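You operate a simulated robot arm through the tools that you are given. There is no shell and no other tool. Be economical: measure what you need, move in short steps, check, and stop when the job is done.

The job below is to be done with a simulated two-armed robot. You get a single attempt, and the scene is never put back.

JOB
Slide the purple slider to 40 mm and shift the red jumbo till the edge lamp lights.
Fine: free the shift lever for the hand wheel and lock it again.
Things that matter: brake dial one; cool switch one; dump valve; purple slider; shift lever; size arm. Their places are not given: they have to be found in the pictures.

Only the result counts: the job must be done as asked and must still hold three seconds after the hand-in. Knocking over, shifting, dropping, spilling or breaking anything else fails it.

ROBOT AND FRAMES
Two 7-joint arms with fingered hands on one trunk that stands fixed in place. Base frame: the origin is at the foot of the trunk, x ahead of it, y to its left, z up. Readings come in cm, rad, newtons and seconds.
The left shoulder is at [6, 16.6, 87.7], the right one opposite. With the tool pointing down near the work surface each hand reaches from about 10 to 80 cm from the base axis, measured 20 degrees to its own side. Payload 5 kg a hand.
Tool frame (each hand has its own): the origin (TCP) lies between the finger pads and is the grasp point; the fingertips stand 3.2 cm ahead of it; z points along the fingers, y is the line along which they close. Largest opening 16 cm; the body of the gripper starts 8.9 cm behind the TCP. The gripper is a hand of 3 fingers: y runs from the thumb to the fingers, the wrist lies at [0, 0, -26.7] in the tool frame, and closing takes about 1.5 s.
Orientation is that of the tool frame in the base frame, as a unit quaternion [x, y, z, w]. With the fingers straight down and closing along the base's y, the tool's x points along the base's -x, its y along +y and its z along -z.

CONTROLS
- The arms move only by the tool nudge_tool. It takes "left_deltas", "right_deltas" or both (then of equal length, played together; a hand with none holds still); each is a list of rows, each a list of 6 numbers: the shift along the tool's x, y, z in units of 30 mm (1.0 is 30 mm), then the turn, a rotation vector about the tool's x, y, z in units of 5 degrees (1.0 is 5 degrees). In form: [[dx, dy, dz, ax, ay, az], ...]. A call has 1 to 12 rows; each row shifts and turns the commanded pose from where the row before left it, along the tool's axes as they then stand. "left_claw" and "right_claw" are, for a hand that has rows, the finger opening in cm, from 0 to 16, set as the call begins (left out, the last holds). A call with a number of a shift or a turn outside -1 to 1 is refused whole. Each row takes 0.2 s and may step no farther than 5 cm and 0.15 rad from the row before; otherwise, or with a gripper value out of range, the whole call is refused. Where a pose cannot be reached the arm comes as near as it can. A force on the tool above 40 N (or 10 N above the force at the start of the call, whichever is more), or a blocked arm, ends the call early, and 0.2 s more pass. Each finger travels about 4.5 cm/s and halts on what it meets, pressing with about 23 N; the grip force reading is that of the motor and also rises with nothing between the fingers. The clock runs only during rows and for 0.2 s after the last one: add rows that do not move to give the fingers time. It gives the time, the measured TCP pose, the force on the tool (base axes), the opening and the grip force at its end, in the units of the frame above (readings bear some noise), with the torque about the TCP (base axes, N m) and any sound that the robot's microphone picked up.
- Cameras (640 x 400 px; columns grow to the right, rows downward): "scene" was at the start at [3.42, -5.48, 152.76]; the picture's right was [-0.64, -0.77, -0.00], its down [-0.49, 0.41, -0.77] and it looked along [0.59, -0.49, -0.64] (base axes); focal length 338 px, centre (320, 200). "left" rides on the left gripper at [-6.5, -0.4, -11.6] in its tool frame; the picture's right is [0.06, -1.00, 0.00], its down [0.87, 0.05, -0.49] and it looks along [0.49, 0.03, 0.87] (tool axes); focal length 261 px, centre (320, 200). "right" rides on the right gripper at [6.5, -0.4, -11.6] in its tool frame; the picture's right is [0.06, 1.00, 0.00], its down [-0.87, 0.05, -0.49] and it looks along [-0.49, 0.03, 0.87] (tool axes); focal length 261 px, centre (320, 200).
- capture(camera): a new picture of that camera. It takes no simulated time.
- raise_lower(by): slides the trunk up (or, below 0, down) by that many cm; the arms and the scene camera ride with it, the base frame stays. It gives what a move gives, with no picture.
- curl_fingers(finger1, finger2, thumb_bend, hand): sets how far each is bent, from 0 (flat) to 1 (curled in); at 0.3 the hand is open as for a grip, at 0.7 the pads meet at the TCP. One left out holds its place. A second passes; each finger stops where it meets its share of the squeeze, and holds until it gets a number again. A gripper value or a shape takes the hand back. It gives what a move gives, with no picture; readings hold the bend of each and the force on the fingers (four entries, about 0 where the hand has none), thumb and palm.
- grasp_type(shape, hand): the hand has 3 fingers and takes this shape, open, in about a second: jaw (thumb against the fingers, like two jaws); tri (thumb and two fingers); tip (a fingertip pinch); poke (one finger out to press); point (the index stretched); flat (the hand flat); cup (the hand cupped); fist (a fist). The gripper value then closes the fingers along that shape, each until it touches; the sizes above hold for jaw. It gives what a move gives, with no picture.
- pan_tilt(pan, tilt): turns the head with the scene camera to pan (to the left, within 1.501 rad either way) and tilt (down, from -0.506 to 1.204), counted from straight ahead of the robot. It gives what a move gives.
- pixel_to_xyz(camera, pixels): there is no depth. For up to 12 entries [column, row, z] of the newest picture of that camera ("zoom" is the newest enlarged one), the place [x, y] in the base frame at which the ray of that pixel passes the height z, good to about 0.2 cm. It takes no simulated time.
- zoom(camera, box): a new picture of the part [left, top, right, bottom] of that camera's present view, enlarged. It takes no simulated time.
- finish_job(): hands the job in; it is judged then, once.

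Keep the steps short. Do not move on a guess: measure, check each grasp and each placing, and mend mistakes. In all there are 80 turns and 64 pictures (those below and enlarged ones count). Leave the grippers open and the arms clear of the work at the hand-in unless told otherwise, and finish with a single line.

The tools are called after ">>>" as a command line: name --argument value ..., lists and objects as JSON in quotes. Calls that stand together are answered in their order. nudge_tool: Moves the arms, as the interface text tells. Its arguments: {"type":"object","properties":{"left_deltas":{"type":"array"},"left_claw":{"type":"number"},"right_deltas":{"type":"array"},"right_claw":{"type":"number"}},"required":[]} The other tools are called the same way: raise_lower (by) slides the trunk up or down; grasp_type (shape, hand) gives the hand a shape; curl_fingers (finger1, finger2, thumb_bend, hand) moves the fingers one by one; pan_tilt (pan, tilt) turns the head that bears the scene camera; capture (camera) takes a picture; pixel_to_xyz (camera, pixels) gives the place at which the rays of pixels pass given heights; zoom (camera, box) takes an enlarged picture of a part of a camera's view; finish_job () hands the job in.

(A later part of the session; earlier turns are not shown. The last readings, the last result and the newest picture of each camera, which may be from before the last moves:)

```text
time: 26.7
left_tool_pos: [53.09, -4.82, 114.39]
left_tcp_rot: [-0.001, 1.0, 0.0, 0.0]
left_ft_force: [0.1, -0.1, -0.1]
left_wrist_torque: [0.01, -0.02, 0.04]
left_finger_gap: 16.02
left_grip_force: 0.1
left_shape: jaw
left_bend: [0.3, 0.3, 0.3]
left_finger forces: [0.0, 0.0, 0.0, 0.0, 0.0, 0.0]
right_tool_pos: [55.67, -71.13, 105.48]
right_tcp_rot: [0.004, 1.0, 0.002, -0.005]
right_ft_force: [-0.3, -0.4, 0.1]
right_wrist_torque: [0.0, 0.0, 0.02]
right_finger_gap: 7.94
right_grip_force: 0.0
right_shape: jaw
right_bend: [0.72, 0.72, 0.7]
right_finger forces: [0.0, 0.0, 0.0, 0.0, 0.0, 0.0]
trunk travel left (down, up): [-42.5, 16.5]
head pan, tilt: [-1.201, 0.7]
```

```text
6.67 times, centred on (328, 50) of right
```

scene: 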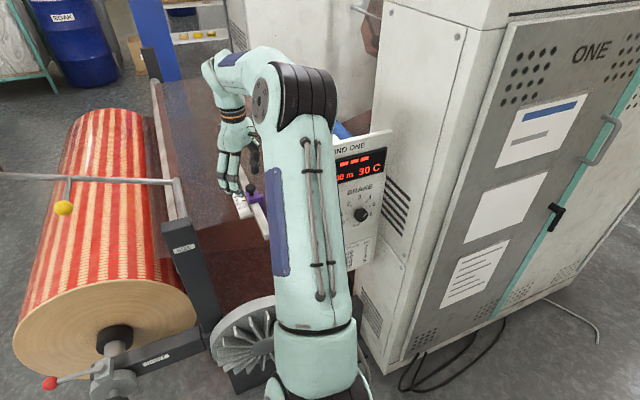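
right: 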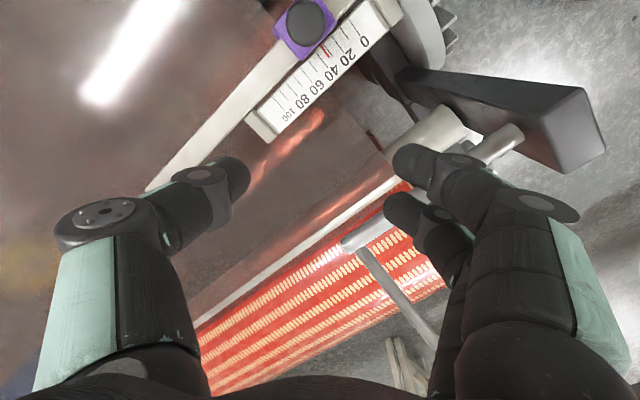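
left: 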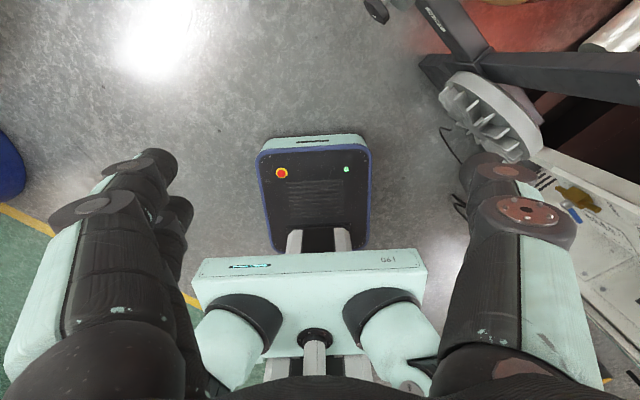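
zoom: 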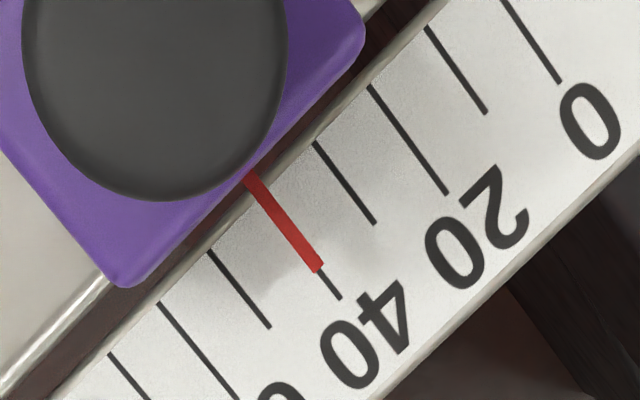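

The pointer now lies exactly on 40. Slider done. I'll lift the right hand and bring it back toward the lever side while moving the left hand outward for room.

>>> nudge_tool --right_deltas '[[0, 0, -1, 0, 0, 0], [0, 0, -1, 0, 0, 0], [0.5, 0.5, -1, 0, 0, 0], [0.5, 1, 0, 0, 0, 0], [0, 1, 0, 0, 0, 0], [0, 1, 0, 0, 0, 0], [0, 1, 0, 0, 0, 0], [0, 1, 0, 0, 0, 0], [0, 1, 0, 0, 0, 0], [0, 1, 0, 0, 0, 0], [0, 1, 0, 0, 0, 0], [0, 1, 0, 0, 0, 0]]' --left_deltas '[[0, 0, 0, 0, 0, 0], [0, 0, 0, 0, 0, 0], [0, 0, 0, 0, 0, 0], [0, 0, 0, 0, 0, 0], [0, 1, 0, 0, 0, 0], [0, 1, 0, 0, 0, 0], [0, 1, 0, 0, 0, 0], [0, 1, 0, 0, 0, 0], [0, 1, 0, 0, 0, 0], [0, 1, 0, 0, 0, 0], [0, 1, 0, 0, 0, 0], [0, 1, 0, 0, 0, 0]]'

>>> pan_tilt --pan -0.7 --tilt 0.7

>>> capture --camera "scene"

>>> capture --camera "right"

```text
time: 29.3
left_tool_pos: [52.9, 19.41, 114.49]
left_tcp_rot: [-0.001, 1.0, 0.0, 0.0]
left_ft_force: [0.6, 0.4, 0.1]
left_wrist_torque: [-0.04, -0.01, -0.04]
left_finger_gap: 15.99
left_grip_force: 0.0
left_shape: jaw
left_bend: [0.3, 0.3, 0.3]
left_finger forces: [0.1, 0.0, 0.0, 0.0, 0.0, 0.0]
right_tool_pos: [52.46, -42.52, 108.74]
right_tcp_rot: [0.002, 1.0, 0.0, -0.004]
right_ft_force: [-0.3, 0.6, 0.4]
right_wrist_torque: [-0.01, 0.01, 0.01]
right_finger_gap: 7.96
right_grip_force: 0.0
right_shape: jaw
right_bend: [0.72, 0.72, 0.7]
right_finger forces: [0.0, 0.1, 0.0, 0.2, 0.0, 0.1]
right hand out of reach, approached as far as the arm can: row 1, 2
trunk travel left (down, up): [-42.5, 16.5]
head pan, tilt: [-1.201, 0.7]
```

```text
time: 30.3
left_tool_pos: [53.0, 19.33, 114.39]
left_tcp_rot: [0.0, 1.0, 0.001, 0.0]
left_ft_force: [0.2, -0.1, -0.4]
left_wrist_torque: [-0.02, 0.01, -0.02]
left_finger_gap: 15.98
left_grip_force: 0.0
left_shape: jaw
left_bend: [0.3, 0.3, 0.3]
left_finger forces: [0.1, 0.0, 0.1, 0.0, 0.1, 0.1]
right_tool_pos: [52.47, -42.62, 108.57]
right_tcp_rot: [0.002, 1.0, 0.002, -0.004]
right_ft_force: [0.2, 0.2, -0.2]
right_wrist_torque: [0.0, -0.01, -0.01]
right_finger_gap: 7.95
right_grip_force: 0.0
right_shape: jaw
right_bend: [0.72, 0.72, 0.7]
right_finger forces: [0.0, 0.0, 0.0, 0.1, 0.0, 0.0]
trunk travel left (down, up): [-42.5, 16.5]
head pan, tilt: [-0.7, 0.7]
```

```text
31 pictures are left
```

scene: 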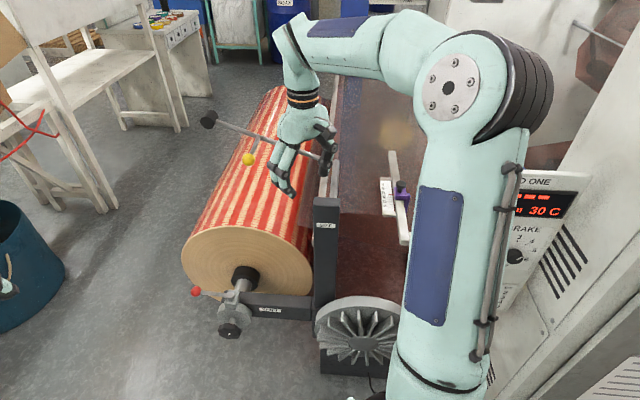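

```text
30 pictures are left
```

right: 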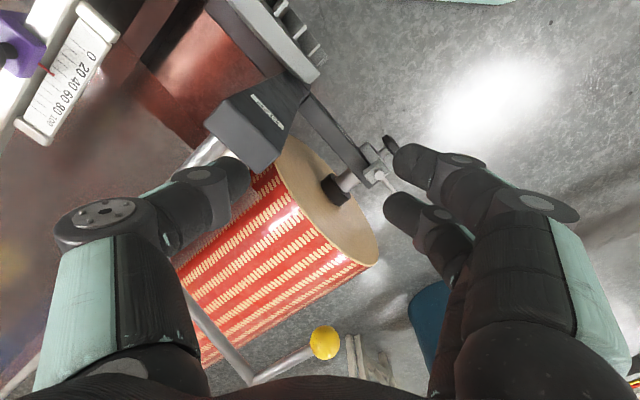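

I'll use the left hand for the lever and the wheel (no trunk move needed): pitch its fingers forward. At the same time the right hand moves another 12 cm in +y as a viewing camera.

>>> nudge_tool --left_deltas '[[0, 0, 0, 0, -1, 0], [0, 0, 0, 0, -1, 0], [0, 0, 0, 0, -1, 0], [0, 0, 0, 0, -1, 0], [0, 0, 0, 0, -1, 0], [0, 0, 0, 0, -1, 0], [0, 0, 0, 0, -1, 0], [0, 0, 0, 0, -1, 0], [0, 0, 0, 0, -1, 0], [0, 0, 0, 0, -1, 0], [0, 0, 0, 0, -1, 0], [0, 0, 0, 0, -1, 0]]' --right_deltas '[[0, 0, 0, 0, 0, 0], [0, 0, 0, 0, 0, 0], [0, 0, 0, 0, 0, 0], [0, 0, 0, 0, 0, 0], [0.5, 0, 0, 0, 0, 0], [0.5, 0, 0, 0, 0, 0], [0, 0.6, 0, 0, 0, 0], [0, 0.6, 0, 0, 0, 0], [0, 0.7, 0, 0, 0, 0], [0, 0.7, 0, 0, 0, 0], [0, 0.7, 0, 0, 0, 0], [0, 0.7, 0, 0, 0, 0]]'

>>> nudge_tool --left_deltas '[[0, 0, 0, 0, -1, 0], [0, 0, 0, 0, -1, 0], [0, 0, 0, 0, -1, 0], [0, 0, 0, 0, -1, 0], [0, 0, 0, 0, -1, 0], [0, 0, 0, 0, -1, 0], [1, 0, 0, 0, 0, 0], [1, 0, 0, 0, 0, 0], [1, 0, 0, 0, 0, 0], [1, 0, 0, 0, 0, 0]]'

>>> capture --camera "right"

>>> capture --camera "left"

```text
time: 32.9
left_tool_pos: [52.84, 19.51, 114.59]
left_tcp_rot: [-0.002, 0.871, 0.0, 0.492]
left_ft_force: [0.5, -0.3, 0.5]
left_wrist_torque: [0.01, -0.04, 0.03]
left_finger_gap: 16.03
left_grip_force: 0.1
left_shape: jaw
left_bend: [0.3, 0.3, 0.3]
left_finger forces: [0.1, 0.0, 0.0, 0.0, 0.1, 0.1]
right_tool_pos: [49.72, -30.22, 108.72]
right_tcp_rot: [0.001, 1.0, 0.001, -0.004]
right_ft_force: [-0.2, 0.2, 1.0]
right_wrist_torque: [-0.07, 0.03, 0.04]
right_finger_gap: 7.95
right_grip_force: 0.1
right_shape: jaw
right_bend: [0.72, 0.72, 0.7]
right_finger forces: [0.1, 0.2, 0.0, 0.0, 0.1, 0.1]
trunk travel left (down, up): [-42.5, 16.5]
head pan, tilt: [-0.7, 0.7]
```

```text
time: 35.1
left_tool_pos: [55.25, 20.62, 122.04]
left_tcp_rot: [0.0, 0.712, 0.0, 0.702]
left_ft_force: [0.4, -0.9, 0.3]
left_wrist_torque: [0.03, 0.0, 0.01]
left_finger_gap: 16.02
left_grip_force: 0.2
left_shape: jaw
left_bend: [0.3, 0.3, 0.3]
left_finger forces: [0.1, 0.0, 0.0, 0.0, 0.1, 0.0]
left hand out of reach, approached as far as the arm can: row 1, 3, 4, 5, 6, 7, 8, 9, 10
right_tool_pos: [49.72, -30.75, 108.76]
right_tcp_rot: [0.002, 1.0, 0.001, -0.005]
right_ft_force: [-0.1, 0.6, 0.0]
right_wrist_torque: [-0.03, 0.0, -0.01]
right_finger_gap: 7.96
right_grip_force: 0.1
right_shape: jaw
right_bend: [0.72, 0.72, 0.7]
right_finger forces: [0.1, 0.0, 0.0, 0.0, 0.0, 0.0]
trunk travel left (down, up): [-42.5, 16.5]
head pan, tilt: [-0.7, 0.7]
```

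```text
29 pictures are left
```

right: 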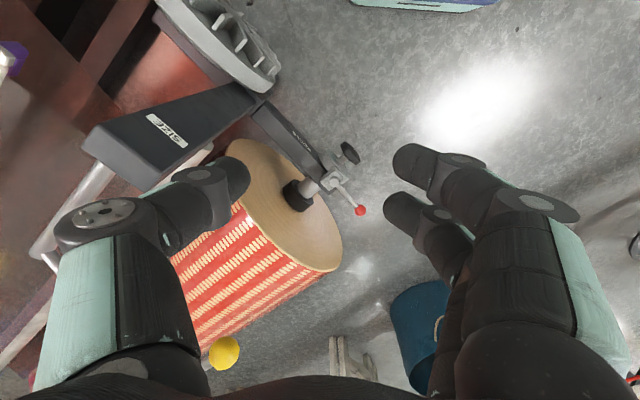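

```text
28 pictures are left
```

left: 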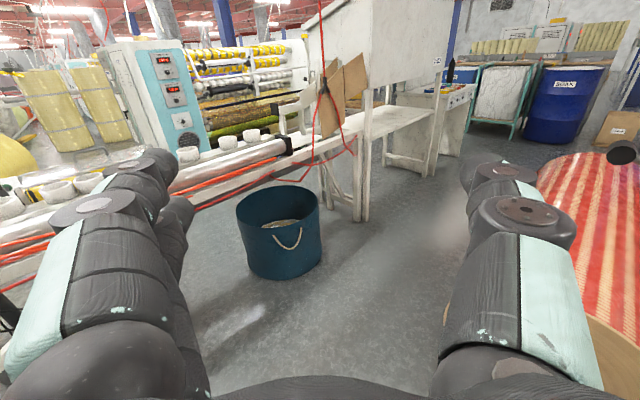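

The right camera sees the lever ball at (360,210) and the wheel at (349,153). I'll zoom there, and move the left hand forward and down.

>>> zoom --camera "right" --box '[250, 90, 410, 230]'

>>> nudge_tool --left_deltas '[[0, 0, 1, 0, 0, 0], [0.5, 0, 1, 0, 0, 0], [1, 0, 0.5, 0, 0, 0], [1, 0, 0, 0, 0, 0], [1, 0, 0, 0, 0, 0], [1, 0, 0, 0, 0, 0], [1, 0, 0, 0, 0, 0], [1, 0, 0, 0, 0, 0]]' --left_claw 10

>>> pixel_to_xyz --camera "right" --pixels '[[360, 210, 50], [360, 210, 60], [349, 153, 40], [349, 153, 50], [345, 190, 50], [345, 190, 60], [331, 180, 50], [331, 180, 60], [300, 196, 40], [300, 196, 50]]'

>>> pixel_to_xyz --camera "scene" --pixels '[[196.5, 291.5, 50], [196.5, 291.5, 60], [231, 331, 40], [231, 331, 50], [243, 285, 50], [243, 285, 60], [246, 278, 40], [246, 278, 50]]'

```text
2.86 times, centred on (330, 160) of right
```

zoom: 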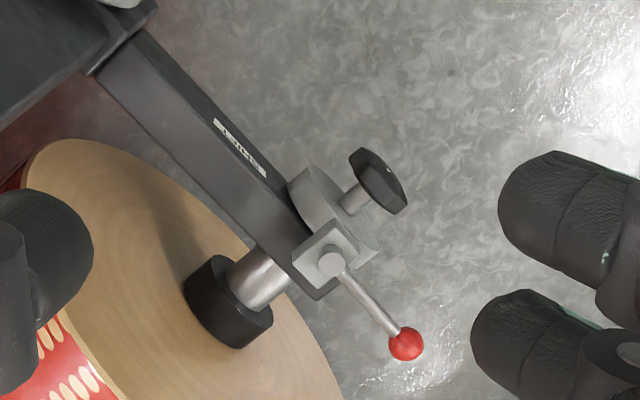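

```text
time: 36.9
left_tool_pos: [57.12, 23.08, 122.19]
left_tcp_rot: [0.001, 0.714, -0.001, 0.7]
left_ft_force: [0.4, 0.4, 0.4]
left_wrist_torque: [0.01, -0.01, -0.03]
left_finger_gap: 10.05
left_grip_force: 0.1
left_shape: jaw
left_bend: [0.7, 0.7, 0.68]
left_finger forces: [0.0, 0.0, 0.0, 0.0, 0.1, 0.0]
left hand out of reach, approached as far as the arm can: row 1, 2, 3, 4, 5, 6, 7, 8
right_tool_pos: [49.58, -30.52, 108.64]
right_tcp_rot: [0.002, 1.0, 0.001, -0.005]
right_ft_force: [0.6, 0.3, 0.9]
right_wrist_torque: [-0.03, 0.05, 0.02]
right_finger_gap: 7.96
right_grip_force: 0.1
right_shape: jaw
right_bend: [0.72, 0.72, 0.7]
right_finger forces: [0.1, 0.1, 0.1, 0.0, 0.0, 0.1]
trunk travel left (down, up): [-42.5, 16.5]
head pan, tilt: [-0.7, 0.7]
```

```text
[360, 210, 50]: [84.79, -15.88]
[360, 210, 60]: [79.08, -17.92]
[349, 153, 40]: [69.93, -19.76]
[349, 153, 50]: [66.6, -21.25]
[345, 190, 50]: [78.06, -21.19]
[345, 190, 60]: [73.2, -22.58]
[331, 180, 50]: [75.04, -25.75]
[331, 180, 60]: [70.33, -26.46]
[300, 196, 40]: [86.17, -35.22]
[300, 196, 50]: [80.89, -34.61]
```

```text
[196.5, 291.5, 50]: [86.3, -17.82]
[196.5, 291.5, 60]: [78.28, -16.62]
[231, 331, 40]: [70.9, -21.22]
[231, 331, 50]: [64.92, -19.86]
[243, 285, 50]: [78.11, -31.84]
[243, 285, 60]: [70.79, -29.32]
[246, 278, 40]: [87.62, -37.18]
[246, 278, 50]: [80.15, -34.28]
```

In the zoom, the lever has an upright pivot pin and points outboard, level; ball at (81,-17,56). The left arm is at a wrist limit so high up, so I'll ease the pitch 30° back and move it down.

>>> nudge_tool --left_deltas '[[0, 0, 0, 0, 1, 0], [0, 0, 0, 0, 1, 0], [0, 0, 0, 0, 1, 0], [0, 0, 0, 0, 1, 0], [0, 0, 0, 0, 1, 0], [0, 0, 0, 0, 1, 0], [0.87, 0, 0.5, 0, 0, 0], [0.87, 0, 0.5, 0, 0, 0], [0.87, 0, 0.5, 0, 0, 0], [0.87, 0, 0.5, 0, 0, 0], [0.87, 0, 0.5, 0, 0, 0], [0.87, 0, 0.5, 0, 0, 0]]'

>>> nudge_tool --left_deltas '[[0.87, 0, 0.5, 0, 0, 0], [0.87, 0, 0.5, 0, 0, 0], [0.87, 0, 0.5, 0, 0, 0], [0.87, 0, 0.5, 0, 0, 0], [0.87, 0, 0.5, 0, 0, 0], [0.87, 0, 0.5, 0, 0, 0], [0.87, 0, 0.5, 0, 0, 0], [0.87, 0, 0.5, 0, 0, 0], [0.87, 0, 0.5, 0, 0, 0], [0.87, 0, 0.5, 0, 0, 0], [0.87, 0, 0.5, 0, 0, 0]]'

>>> nudge_tool --left_deltas '[[0, 0, 0, 0, -1, 0], [0, 0, 0, 0, -1, 0], [0, 0, 0, 0, -1, 0], [0, 0, 0, 0, -1, 0], [0, 0, 0, 0, -1, 0], [0, 0, 0, 0, -1, 0], [0, 0, 0, 1, 0, 0], [0, 0, 0, 1, 0, 0], [0, 0, 0, 1, 0, 0], [0, 0, 0, 1, 0, 0]]'

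```text
time: 39.5
left_tool_pos: [57.03, 22.8, 104.48]
left_tcp_rot: [0.001, 0.866, -0.001, 0.5]
left_ft_force: [-0.4, 0.2, 0.9]
left_wrist_torque: [0.02, -0.04, 0.02]
left_finger_gap: 10.01
left_grip_force: 0.0
left_shape: jaw
left_bend: [0.7, 0.7, 0.68]
left_finger forces: [0.1, 0.0, 0.0, 0.0, 0.0, 0.0]
right_tool_pos: [49.7, -30.65, 108.59]
right_tcp_rot: [0.002, 1.0, 0.003, -0.005]
right_ft_force: [0.4, 0.3, -0.2]
right_wrist_torque: [0.04, 0.03, -0.03]
right_finger_gap: 7.94
right_grip_force: 0.0
right_shape: jaw
right_bend: [0.72, 0.72, 0.7]
right_finger forces: [0.0, 0.0, 0.1, 0.0, 0.1, 0.0]
trunk travel left (down, up): [-42.5, 16.5]
head pan, tilt: [-0.7, 0.7]
```

```text
time: 41.9
left_tool_pos: [57.9, 24.38, 94.46]
left_tcp_rot: [0.0, 0.87, 0.0, 0.492]
left_ft_force: [0.1, 0.0, -0.4]
left_wrist_torque: [-0.02, -0.03, -0.02]
left_finger_gap: 10.03
left_grip_force: 0.0
left_shape: jaw
left_bend: [0.7, 0.7, 0.68]
left_finger forces: [0.0, 0.0, 0.0, 0.0, 0.0, 0.0]
left hand out of reach, approached as far as the arm can: row 2, 3, 4, 5, 6, 7, 8, 9, 10, 11
right_tool_pos: [49.57, -30.53, 108.67]
right_tcp_rot: [0.002, 1.0, 0.002, -0.005]
right_ft_force: [0.4, 0.5, -0.5]
right_wrist_torque: [-0.01, -0.01, -0.01]
right_finger_gap: 7.96
right_grip_force: 0.0
right_shape: jaw
right_bend: [0.72, 0.72, 0.7]
right_finger forces: [0.0, 0.1, 0.1, 0.0, 0.0, 0.1]
trunk travel left (down, up): [-42.5, 16.5]
head pan, tilt: [-0.7, 0.7]
```

```text
time: 44.1
left_tool_pos: [58.35, 24.87, 97.84]
left_tcp_rot: [0.093, 0.84, -0.152, 0.512]
left_ft_force: [-0.2, 0.2, 0.3]
left_wrist_torque: [-0.04, 0.0, 0.01]
left_finger_gap: 10.02
left_grip_force: 0.0
left_shape: jaw
left_bend: [0.7, 0.7, 0.68]
left_finger forces: [0.1, 0.0, 0.0, 0.1, 0.1, 0.0]
left hand out of reach, approached as far as the arm can: row 1, 2, 3, 4, 5, 6
right_tool_pos: [49.66, -30.61, 108.7]
right_tcp_rot: [0.002, 1.0, 0.002, -0.004]
right_ft_force: [0.6, -0.1, 0.4]
right_wrist_torque: [0.02, -0.02, -0.02]
right_finger_gap: 7.97
right_grip_force: 0.1
right_shape: jaw
right_bend: [0.72, 0.72, 0.7]
right_finger forces: [0.0, 0.0, 0.0, 0.0, 0.0, 0.0]
trunk travel left (down, up): [-42.5, 16.5]
head pan, tilt: [-0.7, 0.7]
```

A forward-pointing left hand isn't reachable here, so I'll work tool-down with the right hand instead: the lever ball from above, later the wheel from above. First right +y 13 cm and down 12 cm, then check the arm against the SIZE post.

>>> nudge_tool --right_deltas '[[0, 1, 0, 0, 0, 0], [0, 1, 0, 0, 0, 0], [0, 1, 0, 0, 0, 0], [0, 1, 0, 0, 0, 0], [0, 0.5, 0, 0, 0, 0], [0, 0, 1, 0, 0, 0], [0, 0, 1, 0, 0, 0], [0, 0, 1, 0, 0, 0], [0, 0, 1, 0, 0, 0]]' --left_deltas '[[0, 1, 0, 0, 0, 0], [0, 1, 0, 0, 0, 0], [0, 1, 0, 0, 0, 0], [0, 0, 0, 0, 0, 0], [0, 0, 0, 0, 0, 0], [0, 0, 0, 0, 0, 0], [0, 0, 0, 0, 0, 0], [0, 0, 0, 0, 0, 0], [0, 0, 0, 0, 0, 0]]'

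>>> capture --camera "scene"

>>> pixel_to_xyz --camera "scene" --pixels '[[325, 225, 80], [325, 225, 95], [231, 294, 50], [231, 294, 60]]'

```text
time: 46.1
left_tool_pos: [61.17, 33.47, 96.42]
left_tcp_rot: [0.091, 0.84, -0.149, 0.513]
left_ft_force: [-0.1, 0.6, 0.5]
left_wrist_torque: [0.0, 0.0, 0.04]
left_finger_gap: 10.01
left_grip_force: 0.1
left_shape: jaw
left_bend: [0.7, 0.7, 0.68]
left_finger forces: [0.0, 0.0, 0.1, 0.0, 0.0, 0.0]
right_tool_pos: [49.71, -17.14, 96.7]
right_tcp_rot: [0.002, 1.0, 0.001, -0.004]
right_ft_force: [0.2, 0.1, -0.7]
right_wrist_torque: [0.03, 0.03, 0.01]
right_finger_gap: 7.96
right_grip_force: 0.0
right_shape: jaw
right_bend: [0.72, 0.72, 0.7]
right_finger forces: [0.1, 0.0, 0.1, 0.1, 0.0, 0.1]
trunk travel left (down, up): [-42.5, 16.5]
head pan, tilt: [-0.7, 0.7]
```

```text
26 pictures are left
```

scene: 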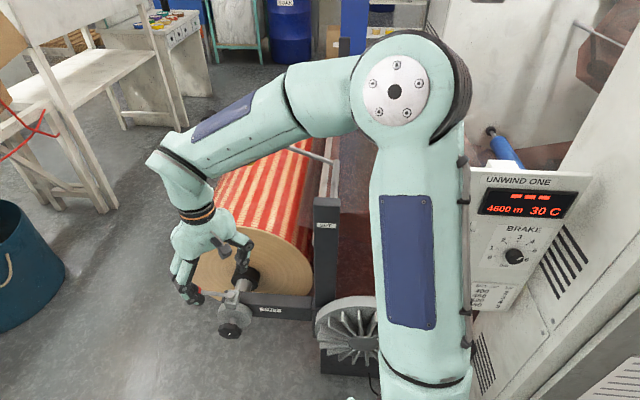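

```text
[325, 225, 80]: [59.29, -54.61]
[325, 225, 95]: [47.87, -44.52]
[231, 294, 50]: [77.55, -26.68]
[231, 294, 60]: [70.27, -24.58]
```

The forearm rides well above the post. I'll go forward and down to about (72,-17,74), staying above the lever, then look.

>>> nudge_tool --right_deltas '[[-0.5, 0, 1, 0, 0, 0], [-0.7, 0, 1, 0, 0, 0], [-1, 0, 1, 0, 0, 0], [-1, 0, 1, 0, 0, 0], [-1, 0, 0.8, 0, 0, 0], [-1, 0, 0.8, 0, 0, 0], [-1, 0, 0.8, 0, 0, 0], [-1, 0, 0.8, 0, 0, 0], [0, 0, 0, 0, 0, 0]]'

>>> capture --camera "right"

>>> capture --camera "scene"

```text
time: 48.1
left_tool_pos: [61.12, 33.41, 96.37]
left_tcp_rot: [0.092, 0.84, -0.151, 0.513]
left_ft_force: [-0.7, 0.8, -0.1]
left_wrist_torque: [-0.04, -0.01, 0.03]
left_finger_gap: 10.02
left_grip_force: 0.1
left_shape: jaw
left_bend: [0.7, 0.7, 0.68]
left_finger forces: [0.0, 0.1, 0.0, 0.0, 0.1, 0.0]
right_tool_pos: [70.84, -16.86, 74.87]
right_tcp_rot: [0.002, 1.0, 0.002, -0.005]
right_ft_force: [-0.7, -0.7, -0.2]
right_wrist_torque: [0.0, -0.01, -0.01]
right_finger_gap: 7.95
right_grip_force: 0.0
right_shape: jaw
right_bend: [0.72, 0.72, 0.7]
right_finger forces: [0.0, 0.1, 0.1, 0.0, 0.0, 0.0]
trunk travel left (down, up): [-42.5, 16.5]
head pan, tilt: [-0.7, 0.7]
```

```text
25 pictures are left
```

right: 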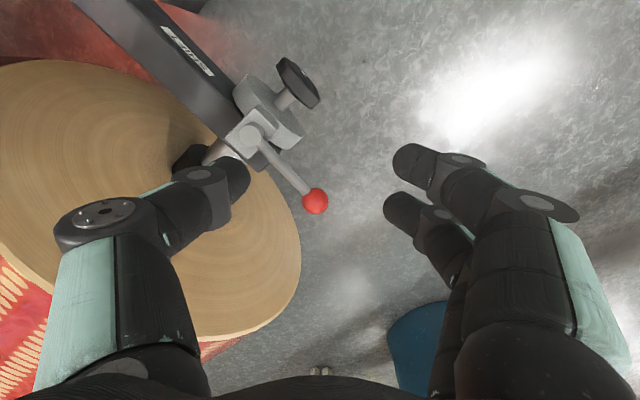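

```text
24 pictures are left
```

scene: 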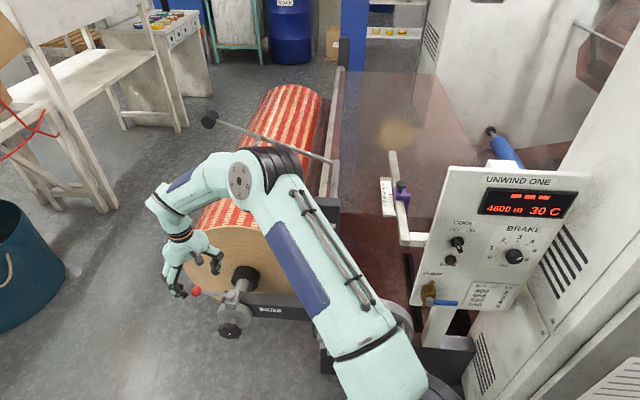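

The whole panel is now visible. I'll zoom on it to look for the edge lamp, and re-measure the ball at (316,201).

>>> zoom --camera "scene" --box '[405, 160, 597, 310]'

>>> pixel_to_xyz --camera "right" --pixels '[[316, 201, 54], [316, 201, 56], [316, 201, 58], [250, 131, 54], [250, 131, 56], [298, 83, 44], [298, 83, 46]]'

>>> zoom --camera "right" --box '[190, 40, 350, 220]'

```text
2.67 times, centred on (501, 235) of scene
```

zoom: 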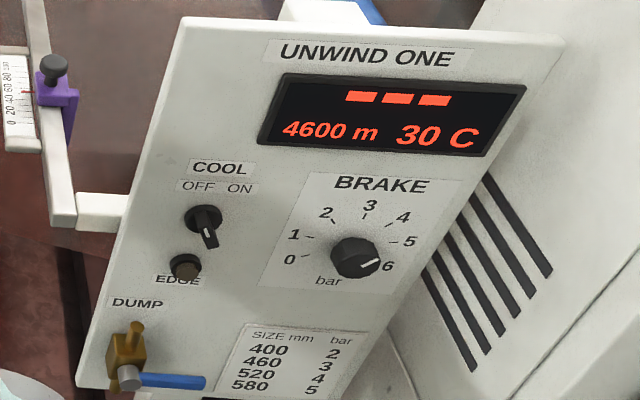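

```text
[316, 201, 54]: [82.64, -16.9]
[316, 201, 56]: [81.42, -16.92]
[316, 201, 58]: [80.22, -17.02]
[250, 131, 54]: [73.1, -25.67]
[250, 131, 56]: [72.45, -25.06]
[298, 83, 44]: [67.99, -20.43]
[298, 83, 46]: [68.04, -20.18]
```

```text
2.22 times, centred on (270, 130) of right
```

zoom: 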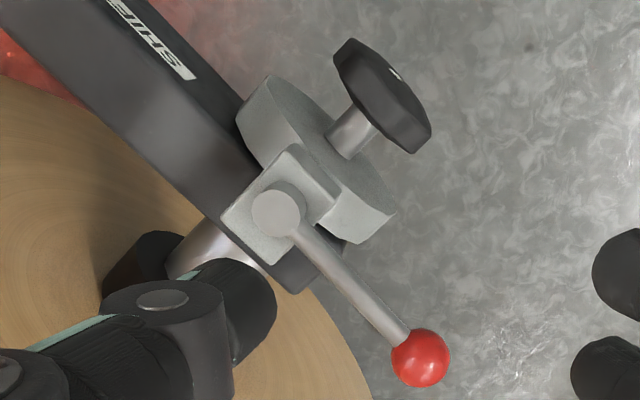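

The EDGE lamp sits below the COOL switch and is dark now. Ball at (81.4,-16.9,56). I'll move forward over the ball and down to z≈62.

>>> nudge_tool --right_deltas '[[-0.9, 0, 0, 0, 0, 0], [-0.9, 0, 0, 0, 0, 0], [-0.9, 0, 0.3, 0, 0, 0], [-0.8, 0, 1, 0, 0, 0], [0, 0, 1, 0, 0, 0], [0, 0, 1, 0, 0, 0], [0, 0, 1, 0, 0, 0], [0, 0, 0, 0, 0, 0]]'

>>> capture --camera "right"

```text
time: 49.9
left_tool_pos: [61.23, 33.5, 96.26]
left_tcp_rot: [0.092, 0.84, -0.15, 0.513]
left_ft_force: [-0.3, 0.5, 0.1]
left_wrist_torque: [-0.01, 0.0, 0.0]
left_finger_gap: 10.03
left_grip_force: 0.0
left_shape: jaw
left_bend: [0.7, 0.7, 0.68]
left_finger forces: [0.0, 0.0, 0.0, 0.1, 0.1, 0.0]
right_tool_pos: [80.09, -16.05, 62.35]
right_tcp_rot: [0.002, 1.0, 0.002, -0.005]
right_ft_force: [-0.7, -0.7, 0.4]
right_wrist_torque: [0.01, 0.01, 0.01]
right_finger_gap: 7.98
right_grip_force: 0.0
right_shape: jaw
right_bend: [0.72, 0.72, 0.7]
right_finger forces: [0.1, 0.1, 0.1, 0.0, 0.1, 0.0]
right hand out of reach, approached as far as the arm can: row 5, 6, 7
trunk travel left (down, up): [-42.5, 16.5]
head pan, tilt: [-0.7, 0.7]
```

```text
21 pictures are left
```

right: 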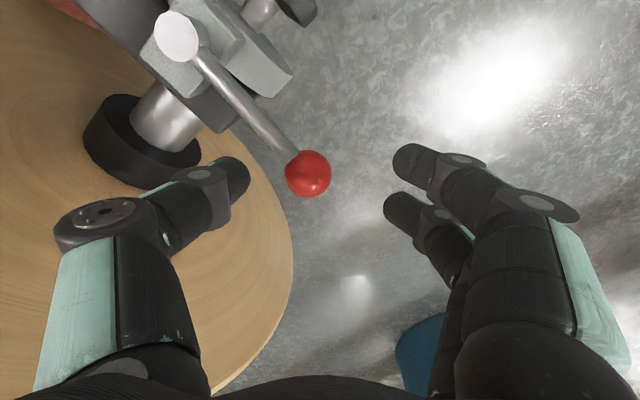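

Reach is at its limit when fully vertical. I'll pitch the fingers 20° forward, which brings the wrist nearer, then descend to the ball.

>>> nudge_tool --right_deltas '[[0, 0, 0, 0, -1, 0], [0, 0, 0, 0, -1, 0], [0, 0, 0, 0, -1, 0], [0, 0, 0, 0, -1, 0], [0.08, -0.1, 0.6, 0, 0, 0], [0.08, -0.1, 0.6, 0, 0, 0], [0.07, -0.1, 0.6, 0, 0, 0], [0, 0, 0, 0, 0, 0]]'

>>> capture --camera "right"

```text
time: 51.7
left_tool_pos: [61.04, 33.49, 96.4]
left_tcp_rot: [0.091, 0.841, -0.15, 0.513]
left_ft_force: [-0.2, 0.0, 0.2]
left_wrist_torque: [-0.02, -0.01, 0.01]
left_finger_gap: 10.03
left_grip_force: 0.0
left_shape: jaw
left_bend: [0.7, 0.7, 0.68]
left_finger forces: [0.0, 0.0, 0.0, 0.0, 0.0, 0.1]
right_tool_pos: [86.99, -16.17, 56.05]
right_tcp_rot: [0.002, 0.986, 0.001, 0.169]
right_ft_force: [0.5, 0.0, -0.4]
right_wrist_torque: [-0.01, 0.03, -0.02]
right_finger_gap: 7.96
right_grip_force: 0.0
right_shape: jaw
right_bend: [0.72, 0.72, 0.7]
right_finger forces: [0.1, 0.1, 0.0, 0.1, 0.0, 0.0]
right hand out of reach, approached as far as the arm can: row 1, 2, 3, 4, 5, 6, 7
trunk travel left (down, up): [-42.5, 16.5]
head pan, tilt: [-0.7, 0.7]
```

```text
20 pictures are left
```

right: 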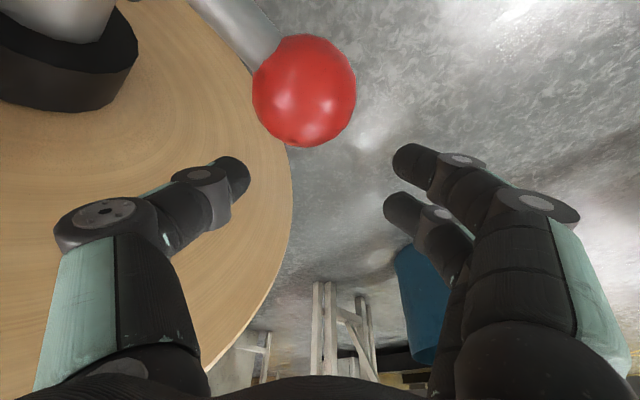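

The pivoting pushed the TCP to x=87, past the ball (no contact). I'll draw back 5.6 cm so the ball goes in between thumb and fingers.

>>> nudge_tool --right_deltas '[[0.57, -0.08, -0.26, 0, 0, 0], [0.57, -0.08, -0.26, 0, 0, 0], [0.56, -0.08, -0.26, 0, 0, 0], [0, 0, 0, 0, 0, 0]]'

>>> capture --camera "right"

```text
time: 52.7
left_tool_pos: [61.19, 33.43, 96.38]
left_tcp_rot: [0.092, 0.84, -0.151, 0.513]
left_ft_force: [-0.4, 0.4, -0.9]
left_wrist_torque: [0.01, -0.03, 0.01]
left_finger_gap: 10.02
left_grip_force: 0.0
left_shape: jaw
left_bend: [0.7, 0.7, 0.68]
left_finger forces: [0.0, 0.0, 0.0, 0.0, 0.0, 0.0]
right_tool_pos: [86.83, -16.31, 55.62]
right_tcp_rot: [0.001, 0.986, 0.001, 0.168]
right_ft_force: [0.1, 0.0, -0.2]
right_wrist_torque: [0.03, -0.02, 0.02]
right_finger_gap: 7.96
right_grip_force: 0.0
right_shape: jaw
right_bend: [0.72, 0.72, 0.7]
right_finger forces: [0.0, 0.1, 0.0, 0.0, 0.0, 0.0]
right hand out of reach, approached as far as the arm can: row 1, 2, 3
trunk travel left (down, up): [-42.5, 16.5]
head pan, tilt: [-0.7, 0.7]
```

```text
19 pictures are left
```

right: 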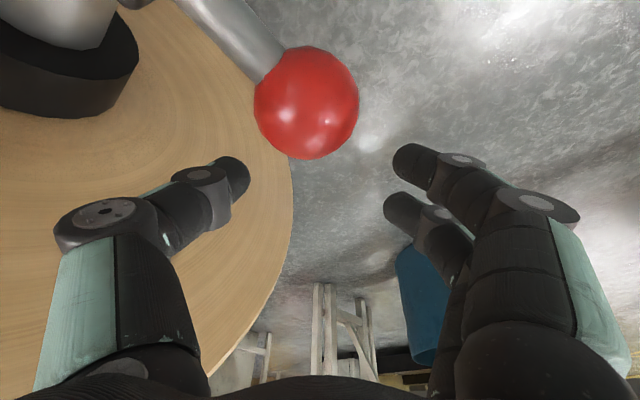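

A joint limit blocks this with the shoulder so high. I'll raise the hand clear, un-pitch it, then lower the trunk so that the lever and wheel come into comfortable reach.

>>> nudge_tool --right_deltas '[[-0.33, 0, -0.94, 0, 0, 0], [-0.33, 0, -0.94, 0, 0, 0], [-0.33, 0, -0.94, 0, 0, 0], [-0.33, 0, -0.94, 0, 0, 0], [0, 0, 0, 0, 1, 0], [0, 0, 0, 0, 1, 0], [0, 0, 0, 0, 1, 0], [0, 0, 0, 0, 0.9, 0], [0.7, 0, -1, 0, 0, 0], [0.7, 0, -1, 0, 0, 0], [0.7, 0, -1, 0, 0, 0], [0.7, 0, -1, 0, 0, 0]]'

>>> nudge_tool --right_deltas '[[0.5, 0, -1, 0, 0, 0], [0.5, 0, -1, 0, 0, 0], [0, 0, -1, 0, 0, 0], [0, 0, -1, 0, 0, 0], [0, 0, -1, 0, 0, 0]]'

```text
time: 55.3
left_tool_pos: [61.15, 33.43, 96.17]
left_tcp_rot: [0.092, 0.84, -0.151, 0.513]
left_ft_force: [0.5, -0.2, -0.8]
left_wrist_torque: [0.03, -0.01, 0.02]
left_finger_gap: 10.04
left_grip_force: 0.1
left_shape: jaw
left_bend: [0.7, 0.7, 0.68]
left_finger forces: [0.0, 0.0, 0.0, 0.0, 0.0, 0.0]
right_tool_pos: [73.69, -14.98, 79.8]
right_tcp_rot: [0.002, 0.999, 0.002, 0.044]
right_ft_force: [0.5, 0.2, -0.5]
right_wrist_torque: [0.02, 0.0, -0.01]
right_finger_gap: 7.95
right_grip_force: 0.1
right_shape: jaw
right_bend: [0.72, 0.72, 0.7]
right_finger forces: [0.1, 0.0, 0.1, 0.0, 0.0, 0.0]
right hand out of reach, approached as far as the arm can: row 1, 2, 3, 4, 5, 6, 7, 8
trunk travel left (down, up): [-42.5, 16.5]
head pan, tilt: [-0.7, 0.7]
```

```text
time: 56.5
left_tool_pos: [61.2, 33.43, 96.29]
left_tcp_rot: [0.092, 0.84, -0.15, 0.513]
left_ft_force: [-0.4, 0.0, 0.2]
left_wrist_torque: [-0.01, 0.02, -0.01]
left_finger_gap: 10.03
left_grip_force: 0.0
left_shape: jaw
left_bend: [0.7, 0.7, 0.68]
left_finger forces: [0.0, 0.0, 0.0, 0.0, 0.0, 0.0]
right_tool_pos: [69.36, -15.3, 94.27]
right_tcp_rot: [0.002, 0.999, 0.001, 0.043]
right_ft_force: [-0.2, 0.3, 0.7]
right_wrist_torque: [0.05, -0.01, 0.01]
right_finger_gap: 7.94
right_grip_force: 0.1
right_shape: jaw
right_bend: [0.72, 0.72, 0.7]
right_finger forces: [0.0, 0.0, 0.0, 0.0, 0.0, 0.0]
trunk travel left (down, up): [-42.5, 16.5]
head pan, tilt: [-0.7, 0.7]
```

The hand is at (69,-15,94), clear. I'll straighten the last 5° of pitch and lower the trunk by 15, then 10.

>>> nudge_tool --right_deltas '[[0, 0, 0, 0, 1, 0], [0, 0, 0, 0, 0, 0]]'

>>> raise_lower --by -15

>>> raise_lower --by -10

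>>> capture --camera "scene"

```text
time: 57.1
left_tool_pos: [61.18, 33.39, 96.29]
left_tcp_rot: [0.092, 0.84, -0.151, 0.513]
left_ft_force: [0.6, 1.0, 0.6]
left_wrist_torque: [0.03, -0.04, 0.01]
left_finger_gap: 10.03
left_grip_force: 0.1
left_shape: jaw
left_bend: [0.7, 0.7, 0.68]
left_finger forces: [0.0, 0.0, 0.0, 0.0, 0.1, 0.1]
right_tool_pos: [69.43, -15.35, 94.3]
right_tcp_rot: [0.002, 1.0, 0.001, 0.0]
right_ft_force: [1.2, -0.1, -0.7]
right_wrist_torque: [-0.01, 0.04, -0.05]
right_finger_gap: 7.96
right_grip_force: 0.1
right_shape: jaw
right_bend: [0.72, 0.72, 0.7]
right_finger forces: [0.0, 0.0, 0.1, 0.0, 0.0, 0.1]
trunk travel left (down, up): [-42.5, 16.5]
head pan, tilt: [-0.7, 0.7]
```

```text
time: 58.8
left_tool_pos: [61.19, 33.51, 81.32]
left_tcp_rot: [0.092, 0.84, -0.151, 0.512]
left_ft_force: [1.2, 0.3, -0.4]
left_wrist_torque: [-0.01, -0.03, 0.02]
left_finger_gap: 10.03
left_grip_force: 0.1
left_shape: jaw
left_bend: [0.7, 0.7, 0.68]
left_finger forces: [0.0, 0.0, 0.1, 0.1, 0.0, 0.0]
right_tool_pos: [69.48, -15.34, 79.39]
right_tcp_rot: [0.002, 1.0, 0.002, 0.0]
right_ft_force: [0.2, 0.2, -0.1]
right_wrist_torque: [-0.01, 0.01, 0.01]
right_finger_gap: 7.95
right_grip_force: 0.1
right_shape: jaw
right_bend: [0.72, 0.72, 0.7]
right_finger forces: [0.0, 0.0, 0.1, 0.0, 0.1, 0.0]
trunk travel left (down, up): [-27.5, 31.5]
head pan, tilt: [-0.7, 0.7]
```

```text
time: 60.1
left_tool_pos: [61.23, 33.35, 71.3]
left_tcp_rot: [0.091, 0.84, -0.15, 0.513]
left_ft_force: [-0.4, 0.0, -0.2]
left_wrist_torque: [-0.02, 0.0, -0.04]
left_finger_gap: 10.04
left_grip_force: 0.1
left_shape: jaw
left_bend: [0.7, 0.7, 0.68]
left_finger forces: [0.0, 0.1, 0.0, 0.0, 0.0, 0.1]
right_tool_pos: [69.34, -15.36, 69.4]
right_tcp_rot: [0.002, 1.0, 0.002, 0.0]
right_ft_force: [-0.3, -0.8, -1.0]
right_wrist_torque: [-0.01, -0.01, 0.02]
right_finger_gap: 7.95
right_grip_force: 0.0
right_shape: jaw
right_bend: [0.72, 0.72, 0.7]
right_finger forces: [0.1, 0.1, 0.0, 0.0, 0.0, 0.0]
trunk travel left (down, up): [-17.5, 41.5]
head pan, tilt: [-0.7, 0.7]
```

```text
18 pictures are left
```

scene: 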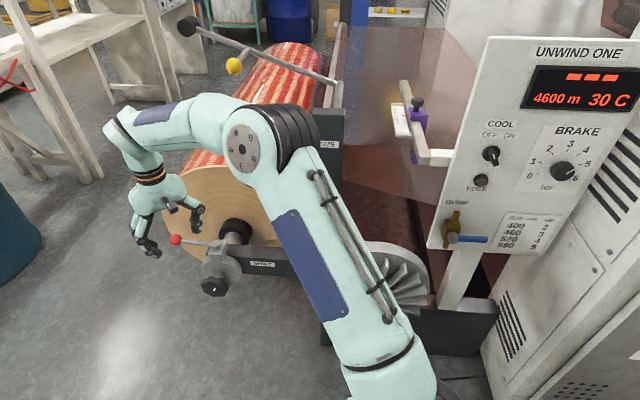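

Clear, and the EDGE lamp at (480,181) is in view. Now move over the ball and descend to z≈57.

>>> nudge_tool --right_deltas '[[-1, -0.13, 0, 0, 0, 0], [-1, -0.13, 0, 0, 0, 0], [-1, -0.13, 0, 0, 0, 0], [-1, -0.13, 0, 0, 0, 0], [0, 0, 1, 0, 0, 0], [0, 0, 1, 0, 0, 0], [0, 0, 0, 0, 0, 0]]'

>>> capture --camera "right"

```text
time: 61.8
left_tool_pos: [61.13, 33.39, 71.29]
left_tcp_rot: [0.092, 0.84, -0.151, 0.513]
left_ft_force: [1.1, -0.1, 1.1]
left_wrist_torque: [0.01, -0.02, 0.0]
left_finger_gap: 10.01
left_grip_force: 0.1
left_shape: jaw
left_bend: [0.7, 0.7, 0.68]
left_finger forces: [0.0, 0.0, 0.0, 0.1, 0.0, 0.0]
right_tool_pos: [79.54, -16.6, 63.29]
right_tcp_rot: [0.002, 1.0, 0.002, 0.001]
right_ft_force: [0.3, 0.6, 0.0]
right_wrist_torque: [0.02, -0.01, 0.01]
right_finger_gap: 7.96
right_grip_force: 0.0
right_shape: jaw
right_bend: [0.72, 0.72, 0.7]
right_finger forces: [0.1, 0.1, 0.1, 0.1, 0.0, 0.1]
right hand out of reach, approached as far as the arm can: row 4
trunk travel left (down, up): [-17.5, 41.5]
head pan, tilt: [-0.7, 0.7]
```

```text
17 pictures are left
```

right: 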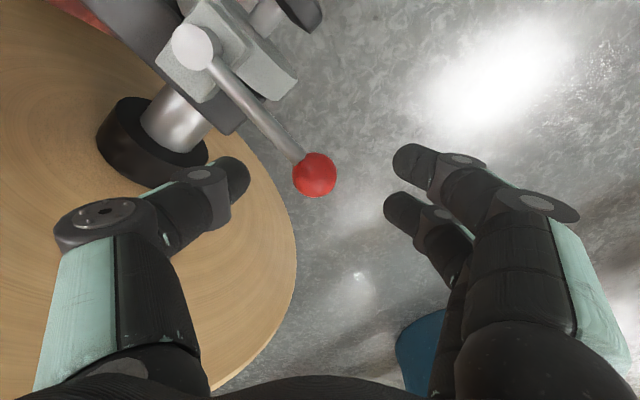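

I'll re-measure the ball at (314,175), then move on it.

>>> pixel_to_xyz --camera "right" --pixels '[[314, 175, 55], [314, 175, 56], [314, 175, 57], [193, 47, 56], [193, 47, 54]]'

>>> nudge_tool --right_deltas '[[0, 0, 0.6, 0, 0, 0], [-0.3, 0, 0.6, 0, 0, 0], [-0.2, -0.05, 0.6, 0, 0, 0], [0, 0, 0, 0, 0, 0]]'

>>> capture --camera "right"

```text
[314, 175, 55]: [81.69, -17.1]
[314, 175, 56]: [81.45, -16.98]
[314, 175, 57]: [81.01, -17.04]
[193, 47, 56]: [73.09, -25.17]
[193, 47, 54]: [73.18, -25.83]
```

```text
time: 62.8
left_tool_pos: [61.23, 33.41, 71.32]
left_tcp_rot: [0.091, 0.84, -0.15, 0.513]
left_ft_force: [0.7, 0.9, 0.4]
left_wrist_torque: [-0.01, -0.01, 0.0]
left_finger_gap: 10.04
left_grip_force: 0.2
left_shape: jaw
left_bend: [0.7, 0.7, 0.68]
left_finger forces: [0.0, 0.0, 0.0, 0.0, 0.1, 0.0]
right_tool_pos: [81.16, -16.85, 57.96]
right_tcp_rot: [0.002, 1.0, 0.002, 0.0]
right_ft_force: [0.3, 0.0, 0.2]
right_wrist_torque: [0.04, -0.01, 0.02]
right_finger_gap: 7.97
right_grip_force: 0.0
right_shape: jaw
right_bend: [0.72, 0.72, 0.7]
right_finger forces: [0.0, 0.0, 0.0, 0.1, 0.1, 0.1]
trunk travel left (down, up): [-17.5, 41.5]
head pan, tilt: [-0.7, 0.7]
```

```text
16 pictures are left
```

right: 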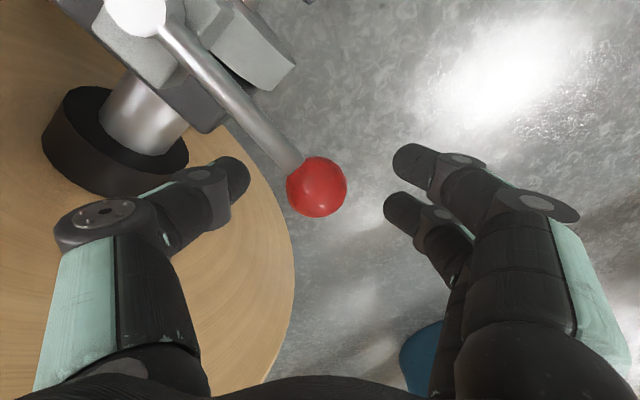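

Aligned. I'll lower 1.1 cm, close on the ball, then test a small swing of the lever.

>>> nudge_tool --right_deltas '[[0, 0, 0.37, 0, 0, 0], [0, 0, 0, 0, 0, 0], [0, 0, 0, 0, 0, 0], [0, 0, 0, 0, 0, 0], [0, 0, 0, 0, 0, 0], [0, 0, 0, 0, 0, 0], [0, 0, 0, 0, 0, 0], [0, 0, 0, 0, 0, 0], [0, 0, 0, 0, 0, 0]]' --right_claw 1

>>> nudge_tool --right_deltas '[[0.18, 0.14, 0, 0, 0, 0], [0.18, 0.14, 0, 0, 0, 0], [0.18, 0.14, 0, 0, 0, 0], [0, 0, 0, 0, 0, 0]]'

>>> capture --camera "right"

```text
time: 64.8
left_tool_pos: [61.25, 33.37, 71.41]
left_tcp_rot: [0.091, 0.84, -0.149, 0.513]
left_ft_force: [-0.3, 0.0, 0.3]
left_wrist_torque: [-0.01, -0.01, 0.0]
left_finger_gap: 10.02
left_grip_force: 0.1
left_shape: jaw
left_bend: [0.7, 0.7, 0.68]
left_finger forces: [0.1, 0.0, 0.0, 0.0, 0.1, 0.0]
right_tool_pos: [81.03, -16.83, 56.73]
right_tcp_rot: [0.002, 1.0, 0.002, -0.001]
right_ft_force: [-3.0, -5.6, -9.8]
right_wrist_torque: [-0.06, 0.03, -0.01]
right_finger_gap: 1.51
right_grip_force: 23.1
right_shape: jaw
right_bend: [0.71, 0.72, 0.71]
right_finger forces: [9.2, 8.2, 0.1, 0.1, 22.5, 0.0]
trunk travel left (down, up): [-17.5, 41.5]
head pan, tilt: [-0.7, 0.7]
```

```text
time: 65.8
left_tool_pos: [61.25, 33.45, 71.22]
left_tcp_rot: [0.091, 0.841, -0.15, 0.512]
left_ft_force: [0.9, 0.6, -0.3]
left_wrist_torque: [-0.01, 0.04, 0.01]
left_finger_gap: 10.02
left_grip_force: 0.1
left_shape: jaw
left_bend: [0.7, 0.7, 0.68]
left_finger forces: [0.0, 0.0, 0.1, 0.1, 0.0, 0.0]
right_tool_pos: [79.44, -15.7, 56.69]
right_tcp_rot: [0.001, 1.0, 0.002, 0.0]
right_ft_force: [11.5, -6.0, -15.9]
right_wrist_torque: [0.08, -0.01, 1.24]
right_finger_gap: 1.45
right_grip_force: 23.1
right_shape: jaw
right_bend: [0.71, 0.72, 0.71]
right_finger forces: [24.5, 7.8, 0.0, 0.0, 42.8, 0.0]
trunk travel left (down, up): [-17.5, 41.5]
head pan, tilt: [-0.7, 0.7]
```

```text
15 pictures are left
```

right: 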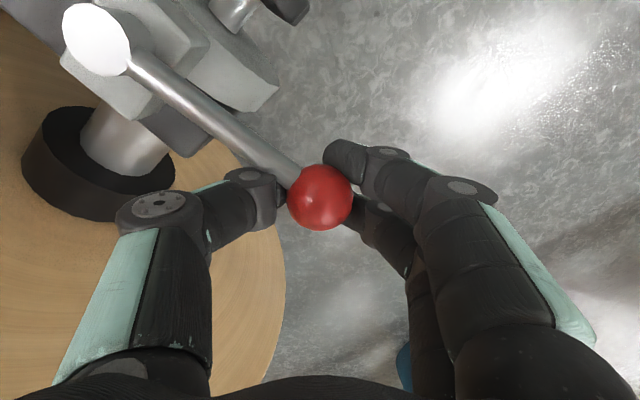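

The lever turns this way, with about 12 N of resistance. I'll follow the arc about the pin for another 30°, watching the force.

>>> nudge_tool --right_deltas '[[0.29, 0.165, 0, 0, 0, 0], [0.29, 0.165, 0, 0, 0, 0], [0.32, 0.12, 0, 0, 0, 0], [0.32, 0.12, 0, 0, 0, 0], [0, 0, 0, 0, 0, 0]]'

>>> nudge_tool --right_deltas '[[0.34, 0.06, 0, 0, 0, 0], [0.34, 0.06, 0, 0, 0, 0], [0, 0, 0, 0, 0, 0]]'

>>> capture --camera "right"

```text
time: 67.0
left_tool_pos: [61.28, 33.32, 71.14]
left_tcp_rot: [0.091, 0.841, -0.15, 0.512]
left_ft_force: [0.6, -0.3, -0.1]
left_wrist_torque: [0.01, -0.02, -0.01]
left_finger_gap: 10.02
left_grip_force: 0.1
left_shape: jaw
left_bend: [0.7, 0.7, 0.68]
left_finger forces: [0.1, 0.1, 0.1, 0.1, 0.0, 0.0]
right_tool_pos: [75.75, -13.87, 56.53]
right_tcp_rot: [0.003, 1.0, 0.001, -0.001]
right_ft_force: [4.9, -7.2, -16.8]
right_wrist_torque: [-0.19, -0.11, 0.86]
right_finger_gap: 1.14
right_grip_force: 22.8
right_shape: jaw
right_bend: [0.66, 0.74, 0.72]
right_finger forces: [20.9, 0.0, 0.2, 0.1, 25.2, 0.0]
trunk travel left (down, up): [-17.5, 41.5]
head pan, tilt: [-0.7, 0.7]
```

```text
time: 67.8
left_tool_pos: [61.24, 33.37, 71.23]
left_tcp_rot: [0.092, 0.841, -0.151, 0.512]
left_ft_force: [-0.2, 0.0, -0.2]
left_wrist_torque: [-0.01, 0.03, 0.01]
left_finger_gap: 10.0
left_grip_force: 0.0
left_shape: jaw
left_bend: [0.7, 0.7, 0.68]
left_finger forces: [0.0, 0.1, 0.1, 0.1, 0.0, 0.0]
right_tool_pos: [73.58, -13.53, 56.74]
right_tcp_rot: [0.001, 1.0, 0.002, -0.001]
right_ft_force: [-0.7, -4.7, -15.8]
right_wrist_torque: [-0.11, -0.16, 0.1]
right_finger_gap: 0.96
right_grip_force: 22.9
right_shape: jaw
right_bend: [0.68, 0.74, 0.72]
right_finger forces: [11.7, 0.1, 0.1, 0.1, 13.4, 0.1]
trunk travel left (down, up): [-17.5, 41.5]
head pan, tilt: [-0.7, 0.7]
```

```text
14 pictures are left
```

right: 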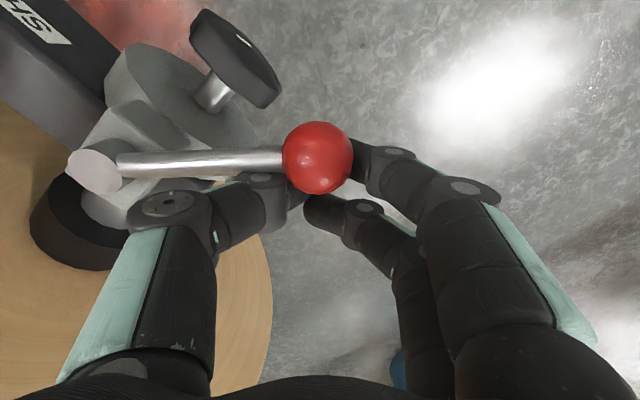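

The lever has swung about 45°, with the fingers now behind the ball at (317,157). I'll push further in small steps to feel for the stop.

>>> nudge_tool --right_deltas '[[0.3, 0, 0, 0, 0, 0], [0.3, 0, 0, 0, 0, 0], [0.3, 0, 0, 0, 0, 0], [0, 0, 0, 0, 0, 0]]'

>>> zoom --camera "right" --box '[0, 0, 480, 300]'

```text
time: 68.4
left_tool_pos: [61.48, 33.26, 71.24]
left_tcp_rot: [0.092, 0.84, -0.151, 0.512]
left_ft_force: [-0.2, 0.5, -0.1]
left_wrist_torque: [0.01, 0.0, 0.01]
left_finger_gap: 10.02
left_grip_force: 0.1
left_shape: jaw
left_bend: [0.7, 0.7, 0.68]
left_finger forces: [0.0, 0.0, 0.1, 0.1, 0.0, 0.0]
right_tool_pos: [72.81, -13.27, 57.18]
right_tcp_rot: [-0.002, 1.0, 0.005, 0.011]
right_ft_force: [24.9, 12.0, -14.2]
right_wrist_torque: [0.21, -0.57, -0.17]
right_finger_gap: 0.74
right_grip_force: 22.8
right_shape: jaw
right_bend: [0.7, 0.74, 0.73]
right_finger forces: [16.1, 0.0, 0.0, 0.1, 15.8, 0.1]
trunk travel left (down, up): [-17.5, 41.5]
head pan, tilt: [-0.7, 0.7]
stopped in row 3 (right hand): the force on the tool passed its limit at 47 N (the readings are from after the stop); the commanded pose is now the measured one
```

```text
1.33 times, centred on (240, 150) of right
```

zoom: 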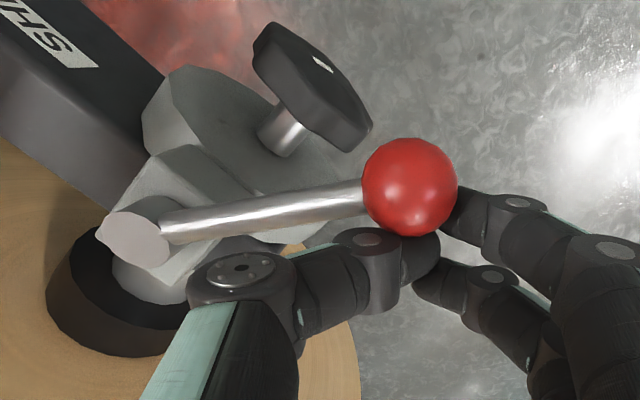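

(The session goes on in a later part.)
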